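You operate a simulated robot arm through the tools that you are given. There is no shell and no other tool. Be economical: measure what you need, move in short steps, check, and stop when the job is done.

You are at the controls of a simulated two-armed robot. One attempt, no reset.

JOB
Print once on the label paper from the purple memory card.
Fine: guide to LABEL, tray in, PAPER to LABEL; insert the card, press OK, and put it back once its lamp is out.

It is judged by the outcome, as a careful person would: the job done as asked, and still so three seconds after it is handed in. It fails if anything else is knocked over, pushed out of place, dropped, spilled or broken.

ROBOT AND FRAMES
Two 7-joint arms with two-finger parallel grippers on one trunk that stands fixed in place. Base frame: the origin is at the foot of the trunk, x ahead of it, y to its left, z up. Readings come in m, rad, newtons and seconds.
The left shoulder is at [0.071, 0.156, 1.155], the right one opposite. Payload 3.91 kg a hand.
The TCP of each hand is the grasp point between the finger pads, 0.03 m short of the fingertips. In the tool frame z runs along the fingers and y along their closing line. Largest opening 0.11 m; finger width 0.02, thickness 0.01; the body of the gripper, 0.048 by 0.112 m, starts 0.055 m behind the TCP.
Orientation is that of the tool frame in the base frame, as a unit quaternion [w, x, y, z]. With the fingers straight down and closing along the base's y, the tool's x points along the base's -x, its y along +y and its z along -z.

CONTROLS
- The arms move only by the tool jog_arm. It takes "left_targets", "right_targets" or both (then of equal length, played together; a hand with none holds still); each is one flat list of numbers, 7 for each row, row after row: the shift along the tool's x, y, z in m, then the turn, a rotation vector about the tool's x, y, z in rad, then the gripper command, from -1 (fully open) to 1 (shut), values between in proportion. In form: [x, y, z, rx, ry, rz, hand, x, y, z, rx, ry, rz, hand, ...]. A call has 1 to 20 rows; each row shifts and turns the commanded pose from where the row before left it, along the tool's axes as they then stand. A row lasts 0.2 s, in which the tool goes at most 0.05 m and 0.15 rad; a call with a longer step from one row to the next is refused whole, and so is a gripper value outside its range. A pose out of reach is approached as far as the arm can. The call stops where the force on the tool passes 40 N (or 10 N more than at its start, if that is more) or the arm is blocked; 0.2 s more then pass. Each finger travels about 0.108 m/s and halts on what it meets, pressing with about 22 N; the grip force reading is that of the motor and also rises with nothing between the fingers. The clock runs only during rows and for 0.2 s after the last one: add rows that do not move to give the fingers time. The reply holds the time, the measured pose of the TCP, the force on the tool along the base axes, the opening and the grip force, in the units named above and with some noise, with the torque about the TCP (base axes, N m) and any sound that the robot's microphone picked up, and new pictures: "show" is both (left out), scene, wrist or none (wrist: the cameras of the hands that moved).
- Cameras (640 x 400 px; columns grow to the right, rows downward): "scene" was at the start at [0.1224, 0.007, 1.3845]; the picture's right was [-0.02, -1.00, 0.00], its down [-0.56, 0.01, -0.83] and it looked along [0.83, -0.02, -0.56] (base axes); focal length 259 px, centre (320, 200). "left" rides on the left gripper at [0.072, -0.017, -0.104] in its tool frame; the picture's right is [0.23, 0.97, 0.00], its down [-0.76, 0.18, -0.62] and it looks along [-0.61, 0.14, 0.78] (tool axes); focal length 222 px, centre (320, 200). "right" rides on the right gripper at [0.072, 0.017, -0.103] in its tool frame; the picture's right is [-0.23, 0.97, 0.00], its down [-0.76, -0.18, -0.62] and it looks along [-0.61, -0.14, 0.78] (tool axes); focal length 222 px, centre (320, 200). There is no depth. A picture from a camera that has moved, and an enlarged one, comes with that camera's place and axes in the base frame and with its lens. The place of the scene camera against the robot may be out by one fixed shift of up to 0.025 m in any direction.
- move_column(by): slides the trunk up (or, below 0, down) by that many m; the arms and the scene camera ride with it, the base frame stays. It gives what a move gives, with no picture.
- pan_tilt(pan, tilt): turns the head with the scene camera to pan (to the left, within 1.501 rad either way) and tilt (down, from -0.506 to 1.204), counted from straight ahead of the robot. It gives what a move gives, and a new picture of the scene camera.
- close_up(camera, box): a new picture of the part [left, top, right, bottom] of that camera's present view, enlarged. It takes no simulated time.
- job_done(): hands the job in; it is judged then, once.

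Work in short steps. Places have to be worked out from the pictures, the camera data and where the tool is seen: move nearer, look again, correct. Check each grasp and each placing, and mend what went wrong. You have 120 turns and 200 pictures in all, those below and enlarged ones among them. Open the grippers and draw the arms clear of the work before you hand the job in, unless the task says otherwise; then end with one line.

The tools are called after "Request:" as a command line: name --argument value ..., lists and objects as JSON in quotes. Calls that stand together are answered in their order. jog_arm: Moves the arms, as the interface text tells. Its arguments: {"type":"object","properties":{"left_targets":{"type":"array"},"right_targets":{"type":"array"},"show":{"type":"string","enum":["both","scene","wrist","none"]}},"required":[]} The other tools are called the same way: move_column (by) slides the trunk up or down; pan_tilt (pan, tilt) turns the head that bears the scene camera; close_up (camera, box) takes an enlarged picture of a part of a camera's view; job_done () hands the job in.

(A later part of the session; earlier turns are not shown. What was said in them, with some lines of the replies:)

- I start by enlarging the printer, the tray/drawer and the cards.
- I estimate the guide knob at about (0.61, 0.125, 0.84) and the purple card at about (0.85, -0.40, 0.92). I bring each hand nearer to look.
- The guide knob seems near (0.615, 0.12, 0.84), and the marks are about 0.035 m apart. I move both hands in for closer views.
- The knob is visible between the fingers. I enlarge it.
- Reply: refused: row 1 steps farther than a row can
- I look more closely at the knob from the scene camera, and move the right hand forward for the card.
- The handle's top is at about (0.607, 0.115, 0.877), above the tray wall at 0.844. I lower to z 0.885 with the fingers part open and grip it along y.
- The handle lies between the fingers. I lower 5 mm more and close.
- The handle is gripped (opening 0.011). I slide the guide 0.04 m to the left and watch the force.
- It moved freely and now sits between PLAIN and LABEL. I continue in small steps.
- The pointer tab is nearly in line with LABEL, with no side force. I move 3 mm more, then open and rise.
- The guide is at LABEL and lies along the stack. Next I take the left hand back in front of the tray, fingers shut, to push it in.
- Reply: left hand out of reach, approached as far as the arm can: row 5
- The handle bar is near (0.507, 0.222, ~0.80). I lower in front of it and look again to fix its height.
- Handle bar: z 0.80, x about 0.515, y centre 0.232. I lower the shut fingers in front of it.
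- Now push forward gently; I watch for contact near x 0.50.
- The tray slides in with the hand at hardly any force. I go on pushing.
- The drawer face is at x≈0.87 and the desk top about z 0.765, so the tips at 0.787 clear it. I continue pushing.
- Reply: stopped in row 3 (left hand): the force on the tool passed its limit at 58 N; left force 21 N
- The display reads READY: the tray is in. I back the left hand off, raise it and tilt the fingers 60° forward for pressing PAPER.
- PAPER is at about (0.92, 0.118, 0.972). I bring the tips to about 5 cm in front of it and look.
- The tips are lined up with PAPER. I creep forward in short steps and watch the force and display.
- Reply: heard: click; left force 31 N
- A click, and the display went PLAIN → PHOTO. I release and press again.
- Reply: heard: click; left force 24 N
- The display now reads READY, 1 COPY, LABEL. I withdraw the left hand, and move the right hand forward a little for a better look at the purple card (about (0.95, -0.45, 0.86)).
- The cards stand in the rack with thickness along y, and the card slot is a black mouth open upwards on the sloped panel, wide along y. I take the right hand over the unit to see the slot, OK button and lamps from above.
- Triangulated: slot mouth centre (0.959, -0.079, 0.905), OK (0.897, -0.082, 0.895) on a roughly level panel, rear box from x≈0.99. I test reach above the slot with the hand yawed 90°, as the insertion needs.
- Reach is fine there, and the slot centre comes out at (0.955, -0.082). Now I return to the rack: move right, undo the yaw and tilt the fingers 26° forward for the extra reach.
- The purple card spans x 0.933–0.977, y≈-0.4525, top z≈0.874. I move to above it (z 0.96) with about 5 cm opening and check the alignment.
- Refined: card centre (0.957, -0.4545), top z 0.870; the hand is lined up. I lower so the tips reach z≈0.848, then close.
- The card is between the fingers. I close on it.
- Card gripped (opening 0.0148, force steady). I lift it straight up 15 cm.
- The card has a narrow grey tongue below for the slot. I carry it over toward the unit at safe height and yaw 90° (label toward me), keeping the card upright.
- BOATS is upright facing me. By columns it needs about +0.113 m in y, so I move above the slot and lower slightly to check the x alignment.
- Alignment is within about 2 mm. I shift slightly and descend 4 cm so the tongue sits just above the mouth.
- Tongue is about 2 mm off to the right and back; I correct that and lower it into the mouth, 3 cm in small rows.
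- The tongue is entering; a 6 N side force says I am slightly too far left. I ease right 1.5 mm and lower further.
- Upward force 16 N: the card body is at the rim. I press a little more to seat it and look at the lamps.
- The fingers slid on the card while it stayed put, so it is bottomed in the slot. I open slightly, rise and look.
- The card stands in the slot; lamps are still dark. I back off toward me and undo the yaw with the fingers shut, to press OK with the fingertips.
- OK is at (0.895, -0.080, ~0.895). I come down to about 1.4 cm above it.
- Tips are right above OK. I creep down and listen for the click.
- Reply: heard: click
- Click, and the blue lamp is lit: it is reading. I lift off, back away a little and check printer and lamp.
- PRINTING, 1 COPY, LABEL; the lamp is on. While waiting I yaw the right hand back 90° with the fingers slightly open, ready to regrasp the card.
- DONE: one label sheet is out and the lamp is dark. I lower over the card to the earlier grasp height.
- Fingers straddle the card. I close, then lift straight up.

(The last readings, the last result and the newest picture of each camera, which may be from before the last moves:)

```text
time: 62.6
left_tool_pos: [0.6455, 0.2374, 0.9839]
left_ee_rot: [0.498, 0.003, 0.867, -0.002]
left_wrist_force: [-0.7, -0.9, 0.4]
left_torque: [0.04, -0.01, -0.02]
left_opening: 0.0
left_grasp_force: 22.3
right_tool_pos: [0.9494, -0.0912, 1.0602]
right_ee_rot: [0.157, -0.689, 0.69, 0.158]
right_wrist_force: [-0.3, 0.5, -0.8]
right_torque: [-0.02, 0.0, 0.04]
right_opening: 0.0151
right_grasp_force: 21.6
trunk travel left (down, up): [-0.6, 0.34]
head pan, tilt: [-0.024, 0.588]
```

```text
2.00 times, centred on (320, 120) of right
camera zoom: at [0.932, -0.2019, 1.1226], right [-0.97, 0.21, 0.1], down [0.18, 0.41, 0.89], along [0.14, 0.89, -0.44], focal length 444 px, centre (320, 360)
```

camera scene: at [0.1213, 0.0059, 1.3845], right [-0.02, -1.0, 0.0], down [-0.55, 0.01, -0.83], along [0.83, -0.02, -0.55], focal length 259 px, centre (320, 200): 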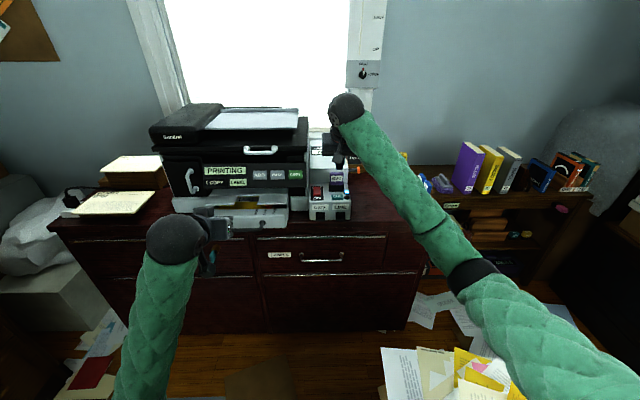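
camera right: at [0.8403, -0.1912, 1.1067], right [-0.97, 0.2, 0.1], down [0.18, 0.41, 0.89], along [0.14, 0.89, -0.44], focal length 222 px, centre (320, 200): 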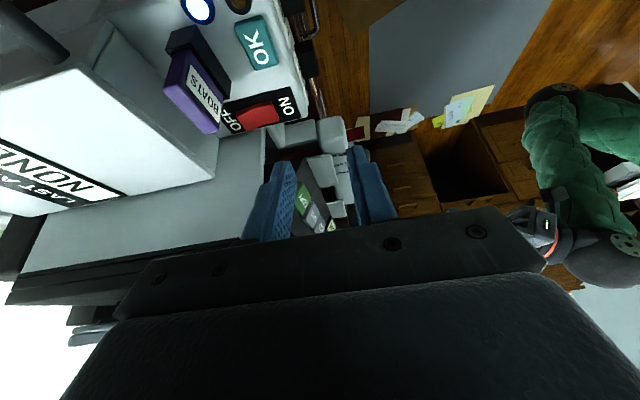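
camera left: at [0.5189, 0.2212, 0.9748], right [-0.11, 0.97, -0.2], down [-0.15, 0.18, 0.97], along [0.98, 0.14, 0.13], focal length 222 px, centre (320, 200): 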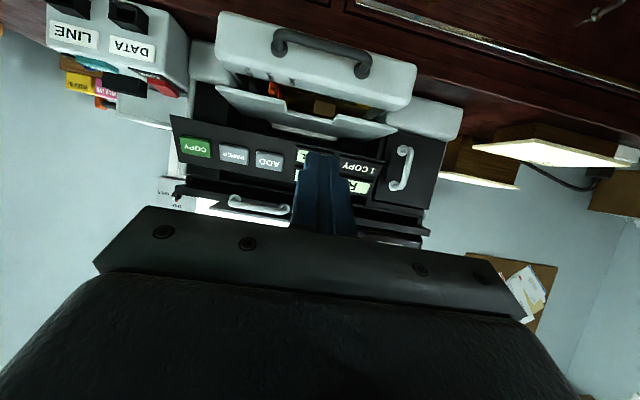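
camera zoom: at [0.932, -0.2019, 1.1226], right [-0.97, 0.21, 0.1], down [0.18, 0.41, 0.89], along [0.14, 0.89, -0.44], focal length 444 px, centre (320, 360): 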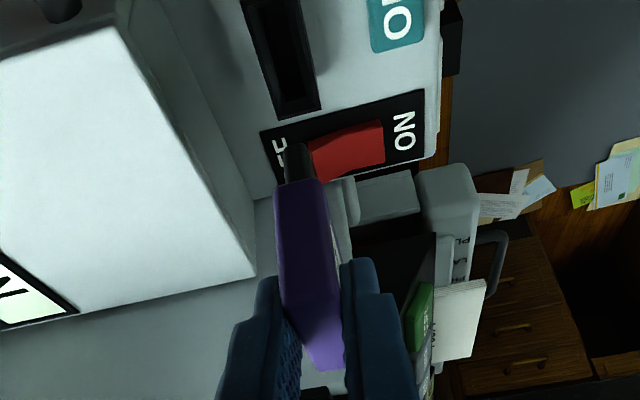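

Card out and upright in the grip. I carry it back: right, undo the yaw, and over to the rack.

Request:
jog_arm --right_targets '[0.033, 0, -0.016, 0, 0, 0, 1, 0.033, 0, -0.016, 0, 0, 0, 1, 0.033, 0, -0.016, 0, 0, 0, 1, 0, 0, 0, 0.0621, 0, 0.1285, 1, 0, 0, 0, 0.0621, 0, 0.1285, 1, 0, 0, 0, 0.0621, 0, 0.1285, 1, 0, 0, 0, 0.0621, 0, 0.1285, 1, 0, 0, 0, 0.0621, 0, 0.1285, 1, 0, 0, 0, 0.0621, 0, 0.1285, 1, 0, 0, 0, 0.0621, 0, 0.1285, 1, 0, 0, 0, 0.0621, 0, 0.1285, 1, 0, 0, 0, 0.0621, 0, 0.1285, 1, 0, 0, 0, 0.0621, 0, 0.1285, 1, 0, 0, 0, 0.0621, 0, 0.1285, 1, 0, -0.042, 0, 0, 0, 0, 1, 0, -0.042, 0, 0, 0, 0, 1, 0, -0.042, 0, 0, 0, 0, 1, 0, -0.042, 0, 0, 0, 0, 1, 0, -0.042, 0, 0, 0, 0, 1, 0, -0.042, 0, 0, 0, 0, 1]' --show "both"

Request:
close_up --camera "scene" --box '[405, 120, 485, 220]'

Request:
close_up --camera "right" --box '[240, 80, 400, 240]'

```text
time: 66.8
left_tool_pos: [0.6451, 0.2372, 0.9838]
left_ee_rot: [0.499, 0.002, 0.867, 0.0]
left_wrist_force: [0.3, -0.7, 0.4]
left_torque: [0.02, -0.03, 0.03]
left_opening: 0.0
left_grasp_force: 21.4
right_tool_pos: [0.9521, -0.4528, 1.062]
right_ee_rot: [0.224, -0.001, 0.975, 0.0]
right_wrist_force: [0.1, 0.1, 0.6]
right_torque: [0.03, 0.02, 0.01]
right_opening: 0.0149
right_grasp_force: 22.5
trunk travel left (down, up): [-0.6, 0.34]
head pan, tilt: [-0.024, 0.588]
camera scene: at [0.1221, 0.0061, 1.3845], right [-0.02, -1.0, 0.0], down [-0.55, 0.01, -0.83], along [0.83, -0.02, -0.56], focal length 259 px, centre (320, 200)
camera right: at [0.8411, -0.4378, 1.1239], right [0.2, 0.97, 0.1], down [0.42, -0.18, 0.89], along [0.89, -0.14, -0.44], focal length 222 px, centre (320, 200)
```

scene: 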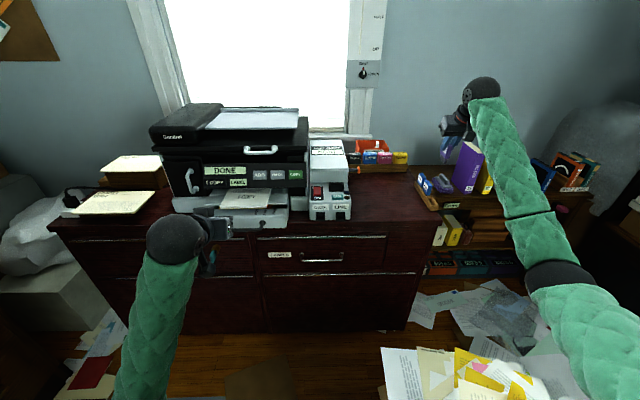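
right: 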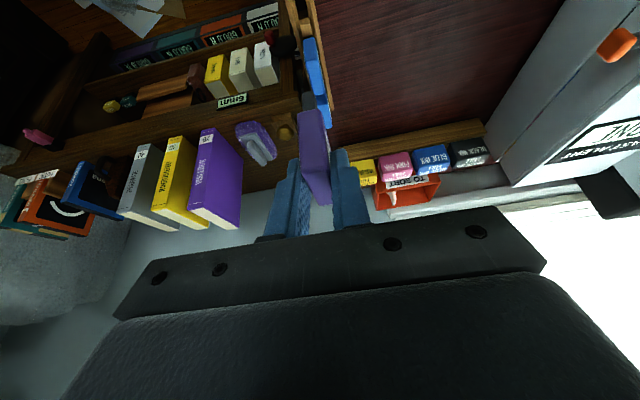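

```text
4.00 times, centred on (445, 170) of scene
camera zoom: at [0.1221, 0.0061, 1.3845], right [-0.02, -1.0, 0.0], down [-0.55, 0.01, -0.83], along [0.83, -0.02, -0.56], focal length 1037 px, centre (-180, 320)
```

zoom: 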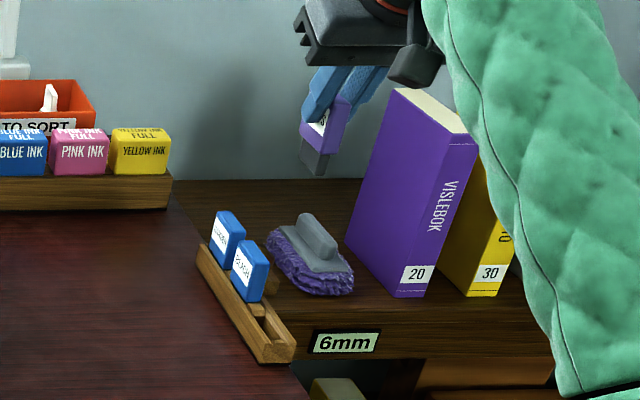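

```text
2.50 times, centred on (320, 160) of right
camera zoom: at [0.8411, -0.4378, 1.1239], right [0.2, 0.97, 0.1], down [0.42, -0.18, 0.89], along [0.89, -0.14, -0.44], focal length 555 px, centre (320, 300)
```

zoom: 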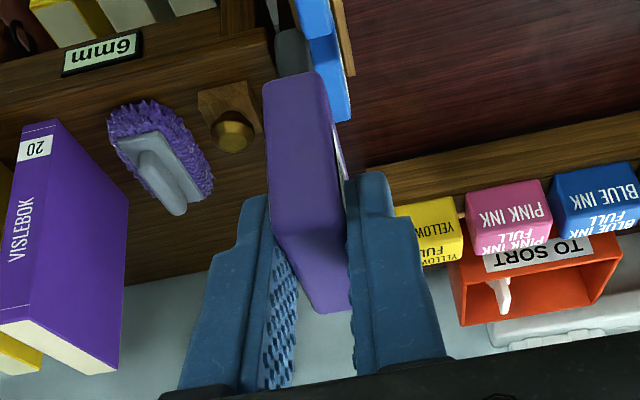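

In-hand pose is the same as before. I descend to about 4 cm above the original grasp height and compare.

Request:
jog_arm --right_targets '[0.0171, 0, 0.0325, 0, 0, 0, 1, 0.0171, 0, 0.0325, 0, 0, 0, 1, 0.0171, 0, 0.0325, 0, 0, 0, 1, 0.0171, 0, 0.0325, 0, 0, 0, 1, 0, 0, 0, 0, 0, 0, 1]' --show "none"

Request:
close_up --camera "scene" --box '[405, 150, 475, 220]'

Request:
close_up --camera "right" --box '[260, 50, 400, 200]'

```text
time: 68.0
left_tool_pos: [0.646, 0.2355, 0.9832]
left_ee_rot: [0.498, 0.003, 0.867, -0.001]
left_wrist_force: [0.1, 0.0, -0.3]
left_torque: [0.0, 0.02, 0.02]
left_opening: 0.0003
left_grasp_force: 21.7
right_tool_pos: [0.9432, -0.4555, 0.9169]
right_ee_rot: [0.224, -0.001, 0.975, 0.0]
right_wrist_force: [-0.6, 0.2, 0.4]
right_torque: [-0.03, -0.01, 0.0]
right_opening: 0.0148
right_grasp_force: 22.2
trunk travel left (down, up): [-0.6, 0.34]
head pan, tilt: [-0.024, 0.588]
```

```text
5.71 times, centred on (440, 185) of scene
camera zoom: at [0.1221, 0.0071, 1.3846], right [-0.02, -1.0, 0.0], down [-0.55, 0.01, -0.83], along [0.83, -0.02, -0.56], focal length 1482 px, centre (-366, 286)
```

zoom: 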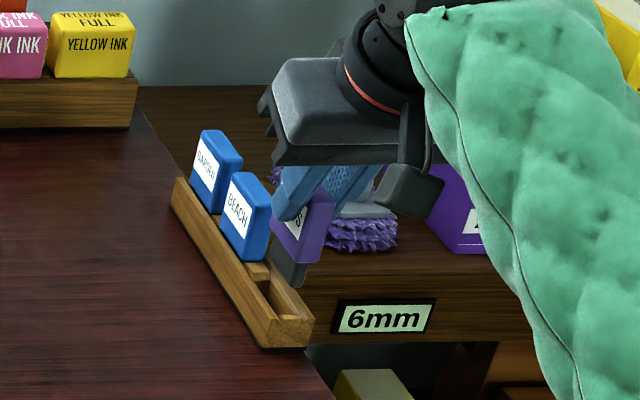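

```text
2.67 times, centred on (330, 125) of right
camera zoom: at [0.8324, -0.4384, 0.9787], right [0.2, 0.97, 0.1], down [0.41, -0.18, 0.89], along [0.89, -0.14, -0.44], focal length 592 px, centre (293, 400)
```

zoom: 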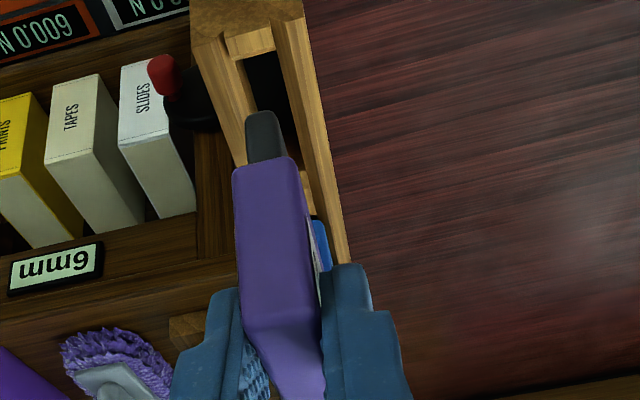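

Readings say I'm 2.5 mm too far right and 4 mm short. I correct while lowering 2 cm more.

Request:
jog_arm --right_targets '[-0.0036, 0.0025, 0.0017, 0, 0, 0, 1, 0, 0, 0, 0, 0, 0, 1, 0.0044, 0, 0.009, 0, 0, 0, 1, 0, 0, 0, 0, 0, 0, 1]' --show "none"

Request:
close_up --camera "scene" --box '[405, 150, 475, 220]'

Request:
close_up --camera "right" --box '[260, 50, 400, 200]'

```text
time: 69.0
left_tool_pos: [0.646, 0.2377, 0.983]
left_ee_rot: [0.498, 0.001, 0.867, 0.0]
left_wrist_force: [-0.4, 0.0, 0.7]
left_torque: [-0.02, 0.02, -0.02]
left_opening: 0.0
left_grasp_force: 22.4
right_tool_pos: [0.9481, -0.4523, 0.9046]
right_ee_rot: [0.223, 0.0, 0.975, 0.0]
right_wrist_force: [0.6, 0.0, -0.2]
right_torque: [0.0, 0.02, 0.01]
right_opening: 0.015
right_grasp_force: 22.3
trunk travel left (down, up): [-0.6, 0.34]
head pan, tilt: [-0.024, 0.588]
```

```text
5.71 times, centred on (440, 185) of scene
camera zoom: at [0.1221, 0.0069, 1.3846], right [-0.02, -1.0, 0.0], down [-0.55, 0.01, -0.83], along [0.83, -0.02, -0.56], focal length 1482 px, centre (-366, 286)
```

zoom: 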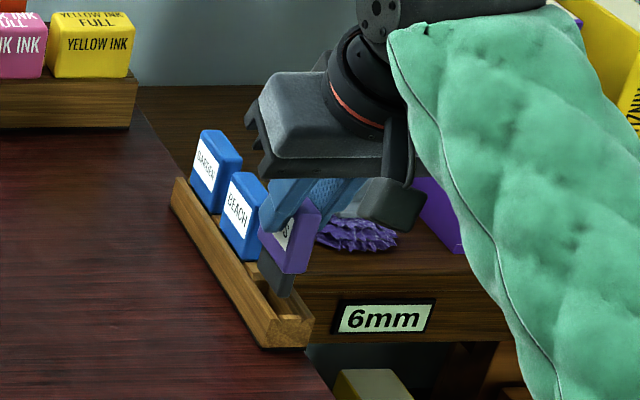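

```text
2.67 times, centred on (330, 125) of right
camera zoom: at [0.8382, -0.4354, 0.9669], right [0.2, 0.97, 0.1], down [0.42, -0.18, 0.89], along [0.89, -0.14, -0.44], focal length 592 px, centre (293, 400)
```

zoom: 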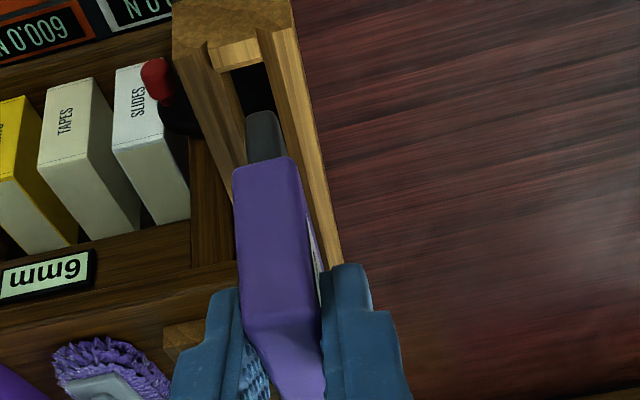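

Request:
close_up --camera "scene" --box '[425, 170, 465, 210]'

```text
10.00 times, centred on (445, 190) of scene
camera zoom: at [0.1221, 0.0069, 1.3846], right [-0.02, -1.0, 0.0], down [-0.55, 0.01, -0.83], along [0.83, -0.02, -0.56], focal length 2593 px, centre (-930, 300)
```

zoom: 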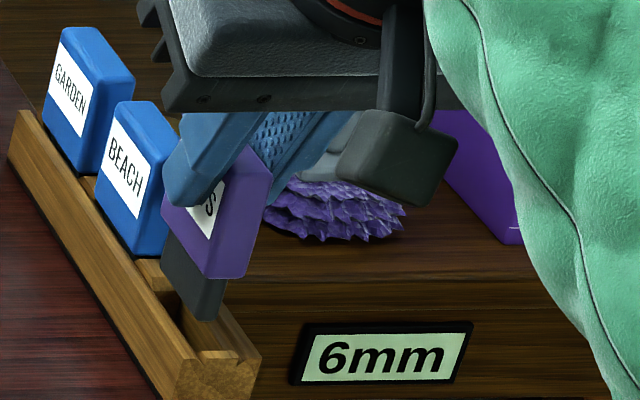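

Comparing with the first picture, the card sits about 4 mm farther forward in the grip now; I shift -4 mm in x, -1 mm in y, then lower in small rows.

Request:
jog_arm --right_targets '[0.0036, -0.001, -0.0017, 0, 0, 0, 1, 0.0022, 0, 0.0045, 0, 0, 0, 1, 0.0022, 0, 0.0045, 0, 0, 0, 1, 0.0022, 0, 0.0045, 0, 0, 0, 1, 0, 0, 0, 0, 0, 0, 1]' --show "none"

Request:
close_up --camera "scene" --box '[425, 170, 465, 210]'

Request:
close_up --camera "right" --box '[260, 60, 380, 180]'

```text
time: 70.2
left_tool_pos: [0.6462, 0.2363, 0.9822]
left_ee_rot: [0.499, 0.002, 0.867, -0.001]
left_wrist_force: [-1.2, 0.7, 0.6]
left_torque: [0.0, 0.0, -0.02]
left_opening: 0.0001
left_grasp_force: 21.9
right_tool_pos: [0.9449, -0.4518, 0.889]
right_ee_rot: [0.222, -0.001, 0.975, 0.001]
right_wrist_force: [1.1, -2.3, 0.3]
right_torque: [-0.17, -0.02, -0.04]
right_opening: 0.0148
right_grasp_force: 22.5
trunk travel left (down, up): [-0.6, 0.34]
head pan, tilt: [-0.024, 0.588]
```

```text
10.00 times, centred on (445, 190) of scene
camera zoom: at [0.1225, 0.0067, 1.3844], right [-0.02, -1.0, 0.0], down [-0.56, 0.01, -0.83], along [0.83, -0.02, -0.56], focal length 2593 px, centre (-930, 300)
```

zoom: 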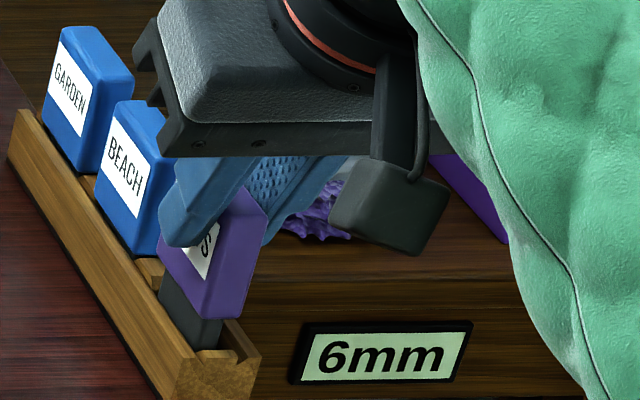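

```text
3.33 times, centred on (320, 120) of right
camera zoom: at [0.8342, -0.436, 0.9513], right [0.2, 0.97, 0.1], down [0.42, -0.18, 0.89], along [0.89, -0.14, -0.44], focal length 740 px, centre (320, 467)
```

zoom: 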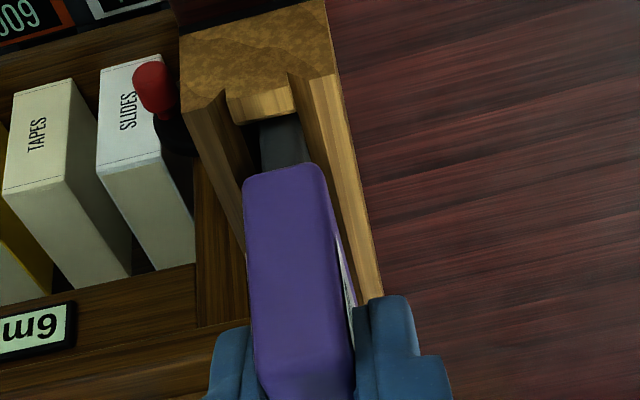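

The tongue is in the pocket, lightly touching its left wall. I shift 1.5 mm right and lower the remaining 13 mm.

Request:
jog_arm --right_targets '[0, -0.0018, 0, 0, 0, 0, 1, 0.0019, 0, 0.0039, 0, 0, 0, 1, 0.0019, 0, 0.0039, 0, 0, 0, 1, 0.0013, 0, 0.0027, 0, 0, 0, 1, 0, 0, 0, 0, 0, 0, 1]' --show "none"

Request:
close_up --camera "scene" --box '[425, 170, 465, 210]'

Request:
close_up --camera "right" --box '[260, 60, 380, 180]'

```text
time: 71.4
left_tool_pos: [0.646, 0.2377, 0.9843]
left_ee_rot: [0.498, 0.001, 0.867, 0.0]
left_wrist_force: [0.5, -0.2, -0.2]
left_torque: [0.03, 0.0, -0.02]
left_opening: 0.0
left_grasp_force: 22.1
right_tool_pos: [0.9453, -0.4542, 0.8779]
right_ee_rot: [0.222, 0.001, 0.975, -0.001]
right_wrist_force: [0.6, 0.5, -0.2]
right_torque: [0.0, -0.01, -0.02]
right_opening: 0.0147
right_grasp_force: 22.0
trunk travel left (down, up): [-0.6, 0.34]
head pan, tilt: [-0.024, 0.588]
```

```text
10.00 times, centred on (445, 190) of scene
camera zoom: at [0.1223, 0.0069, 1.3845], right [-0.02, -1.0, 0.0], down [-0.55, 0.01, -0.83], along [0.83, -0.02, -0.56], focal length 2593 px, centre (-930, 300)
```

zoom: 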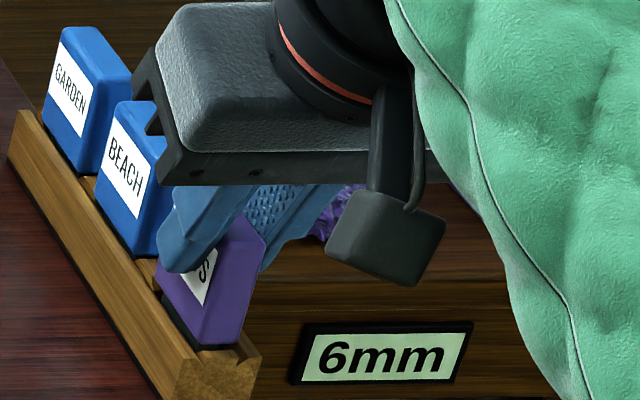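

```text
3.33 times, centred on (320, 120) of right
camera zoom: at [0.8343, -0.438, 0.9399], right [0.2, 0.97, 0.1], down [0.42, -0.18, 0.89], along [0.89, -0.14, -0.44], focal length 740 px, centre (320, 467)
```

zoom: 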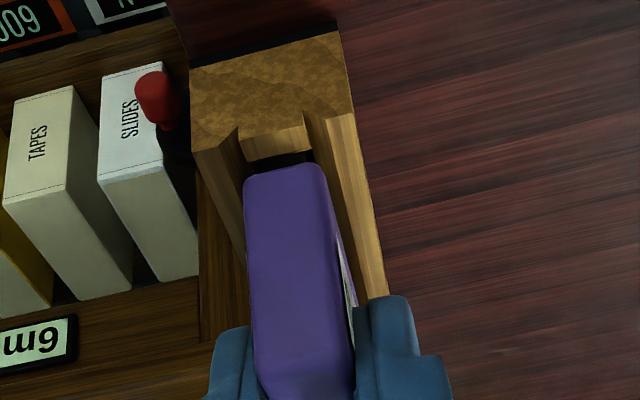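

About 2 mm left; I lower until I feel it seat.

Request:
jog_arm --right_targets '[0.0007, 0, 0.0013, 0, 0, 0, 1, 0.0007, 0, 0.0013, 0, 0, 0, 1, 0, 0, 0, 0, 0, 0, 1]' --show "none"

Request:
close_up --camera "scene" --box '[425, 170, 465, 210]'

```text
time: 72.2
left_tool_pos: [0.644, 0.2382, 0.9832]
left_ee_rot: [0.499, 0.002, 0.866, -0.002]
left_wrist_force: [0.8, -0.1, 0.0]
left_torque: [0.0, -0.01, 0.0]
left_opening: 0.0
left_grasp_force: 21.6
right_tool_pos: [0.9416, -0.4538, 0.8751]
right_ee_rot: [0.224, 0.0, 0.975, 0.0]
right_wrist_force: [10.3, -0.9, 10.4]
right_torque: [-0.07, -0.44, -0.01]
right_opening: 0.0148
right_grasp_force: 22.2
trunk travel left (down, up): [-0.6, 0.34]
head pan, tilt: [-0.024, 0.588]
```

```text
10.00 times, centred on (445, 190) of scene
camera zoom: at [0.1222, 0.0073, 1.3847], right [-0.02, -1.0, 0.0], down [-0.55, 0.01, -0.83], along [0.83, -0.02, -0.56], focal length 2593 px, centre (-930, 300)
```

zoom: 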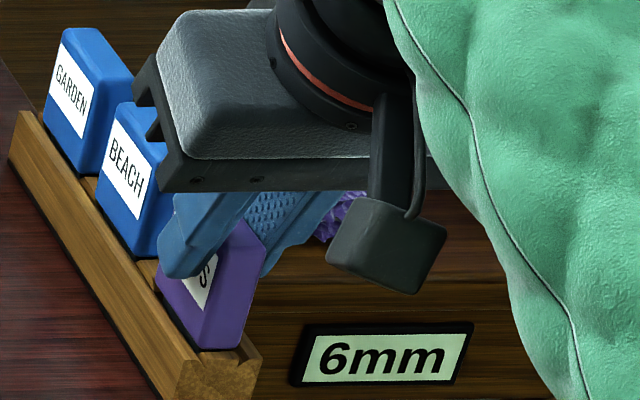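

Seated (z contact, bottom at its original row), with a push from the pocket's near end. I ease +2 mm in x, open, and rise.

Request:
jog_arm --right_targets '[-0.0018, 0, 0.0009, 0, 0, 0, 1, 0, 0, 0, 0, 0, 0, 1, 0, 0, 0, 0, 0, 0, 0.55, 0, 0, 0, 0, 0, 0, 0.3, 0, 0, 0, 0, 0, 0, 0.3]' --show "none"

Request:
close_up --camera "scene" --box '[425, 170, 465, 210]'

Request:
close_up --camera "right" --box '[260, 60, 400, 220]'

```text
time: 73.4
left_tool_pos: [0.6452, 0.2377, 0.9831]
left_ee_rot: [0.499, 0.002, 0.866, -0.001]
left_wrist_force: [-0.1, 0.3, 0.2]
left_torque: [-0.01, 0.01, 0.04]
left_opening: 0.0
left_grasp_force: 22.0
right_tool_pos: [0.9447, -0.455, 0.8746]
right_ee_rot: [0.222, 0.0, 0.975, 0.0]
right_wrist_force: [0.0, 0.9, 0.5]
right_torque: [0.01, -0.01, 0.0]
right_opening: 0.0385
right_grasp_force: 0.1
trunk travel left (down, up): [-0.6, 0.34]
head pan, tilt: [-0.024, 0.588]
```

```text
10.00 times, centred on (445, 190) of scene
camera zoom: at [0.1223, 0.007, 1.3845], right [-0.02, -1.0, 0.0], down [-0.55, 0.01, -0.83], along [0.83, -0.02, -0.56], focal length 2593 px, centre (-930, 300)
```

zoom: 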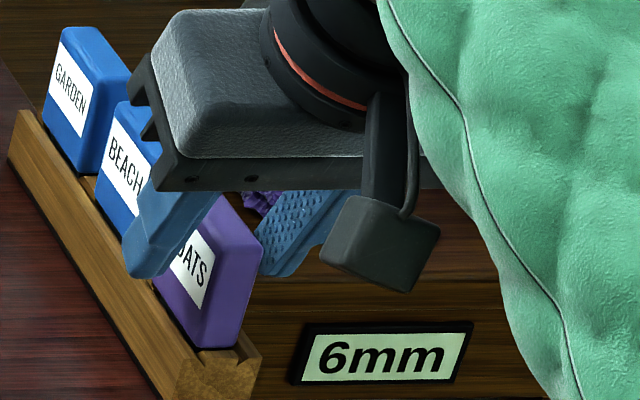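

```text
2.50 times, centred on (330, 140) of right
camera zoom: at [0.8354, -0.4375, 0.9368], right [0.2, 0.97, 0.1], down [0.42, -0.18, 0.89], along [0.89, -0.14, -0.44], focal length 555 px, centre (295, 350)
```

zoom: 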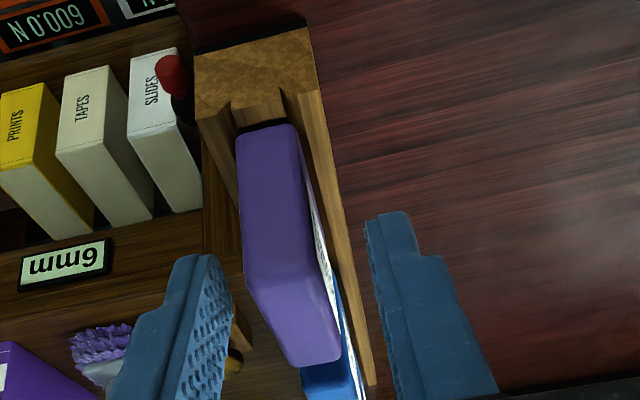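

The card stands in its pocket and the fingers are clear. I rise straight up, then draw both arms back.

Request:
jog_arm --right_targets '[-0.0087, 0, -0.018, 0, 0, 0, 0.3, -0.0163, 0, -0.03375, 0, 0, 0, 0.3, -0.0163, 0, -0.03375, 0, 0, 0, 0.3, -0.0163, 0, -0.03375, 0, 0, 0, 0.3, 0.04, 0, -0.02, 0, 0, 0, -1, 0.04, 0.01, -0.02, 0, 0, 0, -1, 0.04, 0.01, -0.02, 0, 0, 0, -1, 0.04, 0.01, -0.02, 0, 0, 0, -1]' --left_targets '[0, 0, 0, 0, 0, 0, 1, 0, 0, 0, 0, 0, 0, 1, 0, 0, 0, 0, 0, 0, -1, 0.01, 0, -0.03, 0, 0, 0, -1, 0.01, 0, -0.03, 0, 0, 0, -1, 0.01, 0, -0.03, 0, 0, 0, -1, 0, 0, 0, 0, 0, 0, -1, 0, 0, 0, 0, 0, 0, -1]' --show "scene"

Request:
close_up --camera "scene" --box '[405, 160, 485, 220]'

Request:
close_up --camera "scene" --box '[150, 120, 370, 260]'

```text
time: 75.2
left_tool_pos: [0.6225, 0.239, 0.9904]
left_ee_rot: [0.499, 0.002, 0.867, -0.001]
left_wrist_force: [-0.2, -0.5, -1.0]
left_torque: [0.01, -0.03, -0.01]
left_opening: 0.1099
left_grasp_force: 0.0
left hand out of reach, approached as far as the arm can: row 4, 5, 6
right_tool_pos: [0.7662, -0.4255, 1.009]
right_ee_rot: [0.223, -0.001, 0.975, 0.001]
right_wrist_force: [-0.5, 0.3, 1.7]
right_torque: [0.04, 0.03, 0.02]
right_opening: 0.11
right_grasp_force: 0.2
trunk travel left (down, up): [-0.6, 0.34]
head pan, tilt: [-0.024, 0.588]
camera scene: at [0.1214, 0.0071, 1.3847], right [-0.02, -1.0, 0.0], down [-0.55, 0.01, -0.83], along [0.83, -0.02, -0.55], focal length 259 px, centre (320, 200)
```

scene: 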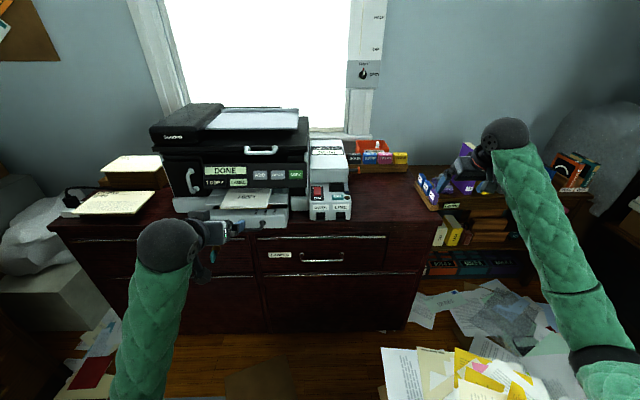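

```text
6.67 times, centred on (445, 190) of scene
camera zoom: at [0.1214, 0.0071, 1.3847], right [-0.02, -1.0, 0.0], down [-0.55, 0.01, -0.83], along [0.83, -0.02, -0.55], focal length 1728 px, centre (-513, 267)
```

zoom: 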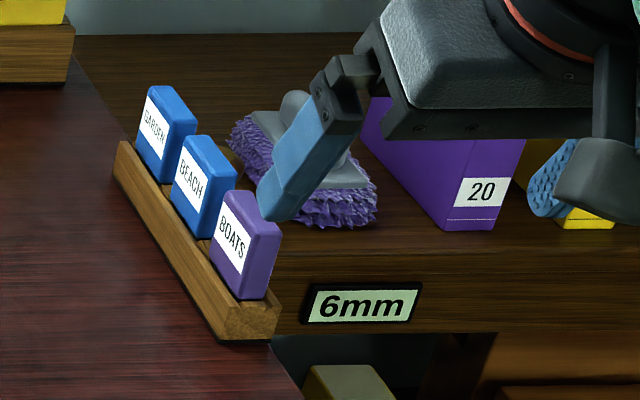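

```text
2.86 times, centred on (260, 190) of scene
camera zoom: at [0.1214, 0.0071, 1.3847], right [-0.02, -1.0, 0.0], down [-0.55, 0.01, -0.83], along [0.83, -0.02, -0.55], focal length 741 px, centre (491, 229)
```

zoom: 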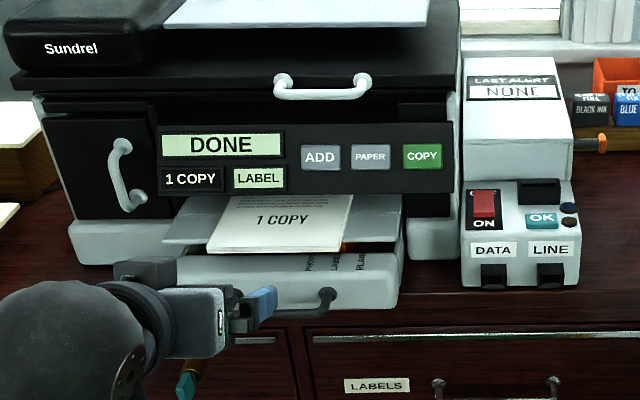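

The BOATS card is back in its place, one label copy is printed, the display reads DONE and the lamp is out. Both hands are open and clear, so I hand the job in.

Request:
job_done

```text
The job is handed in.
```

I printed one copy on label paper from the purple BOATS memory card and put the card back in its rack after its lamp went out. The printer shows DONE with "1 COPY" and "LABEL", and both hands are open and clear of the work.
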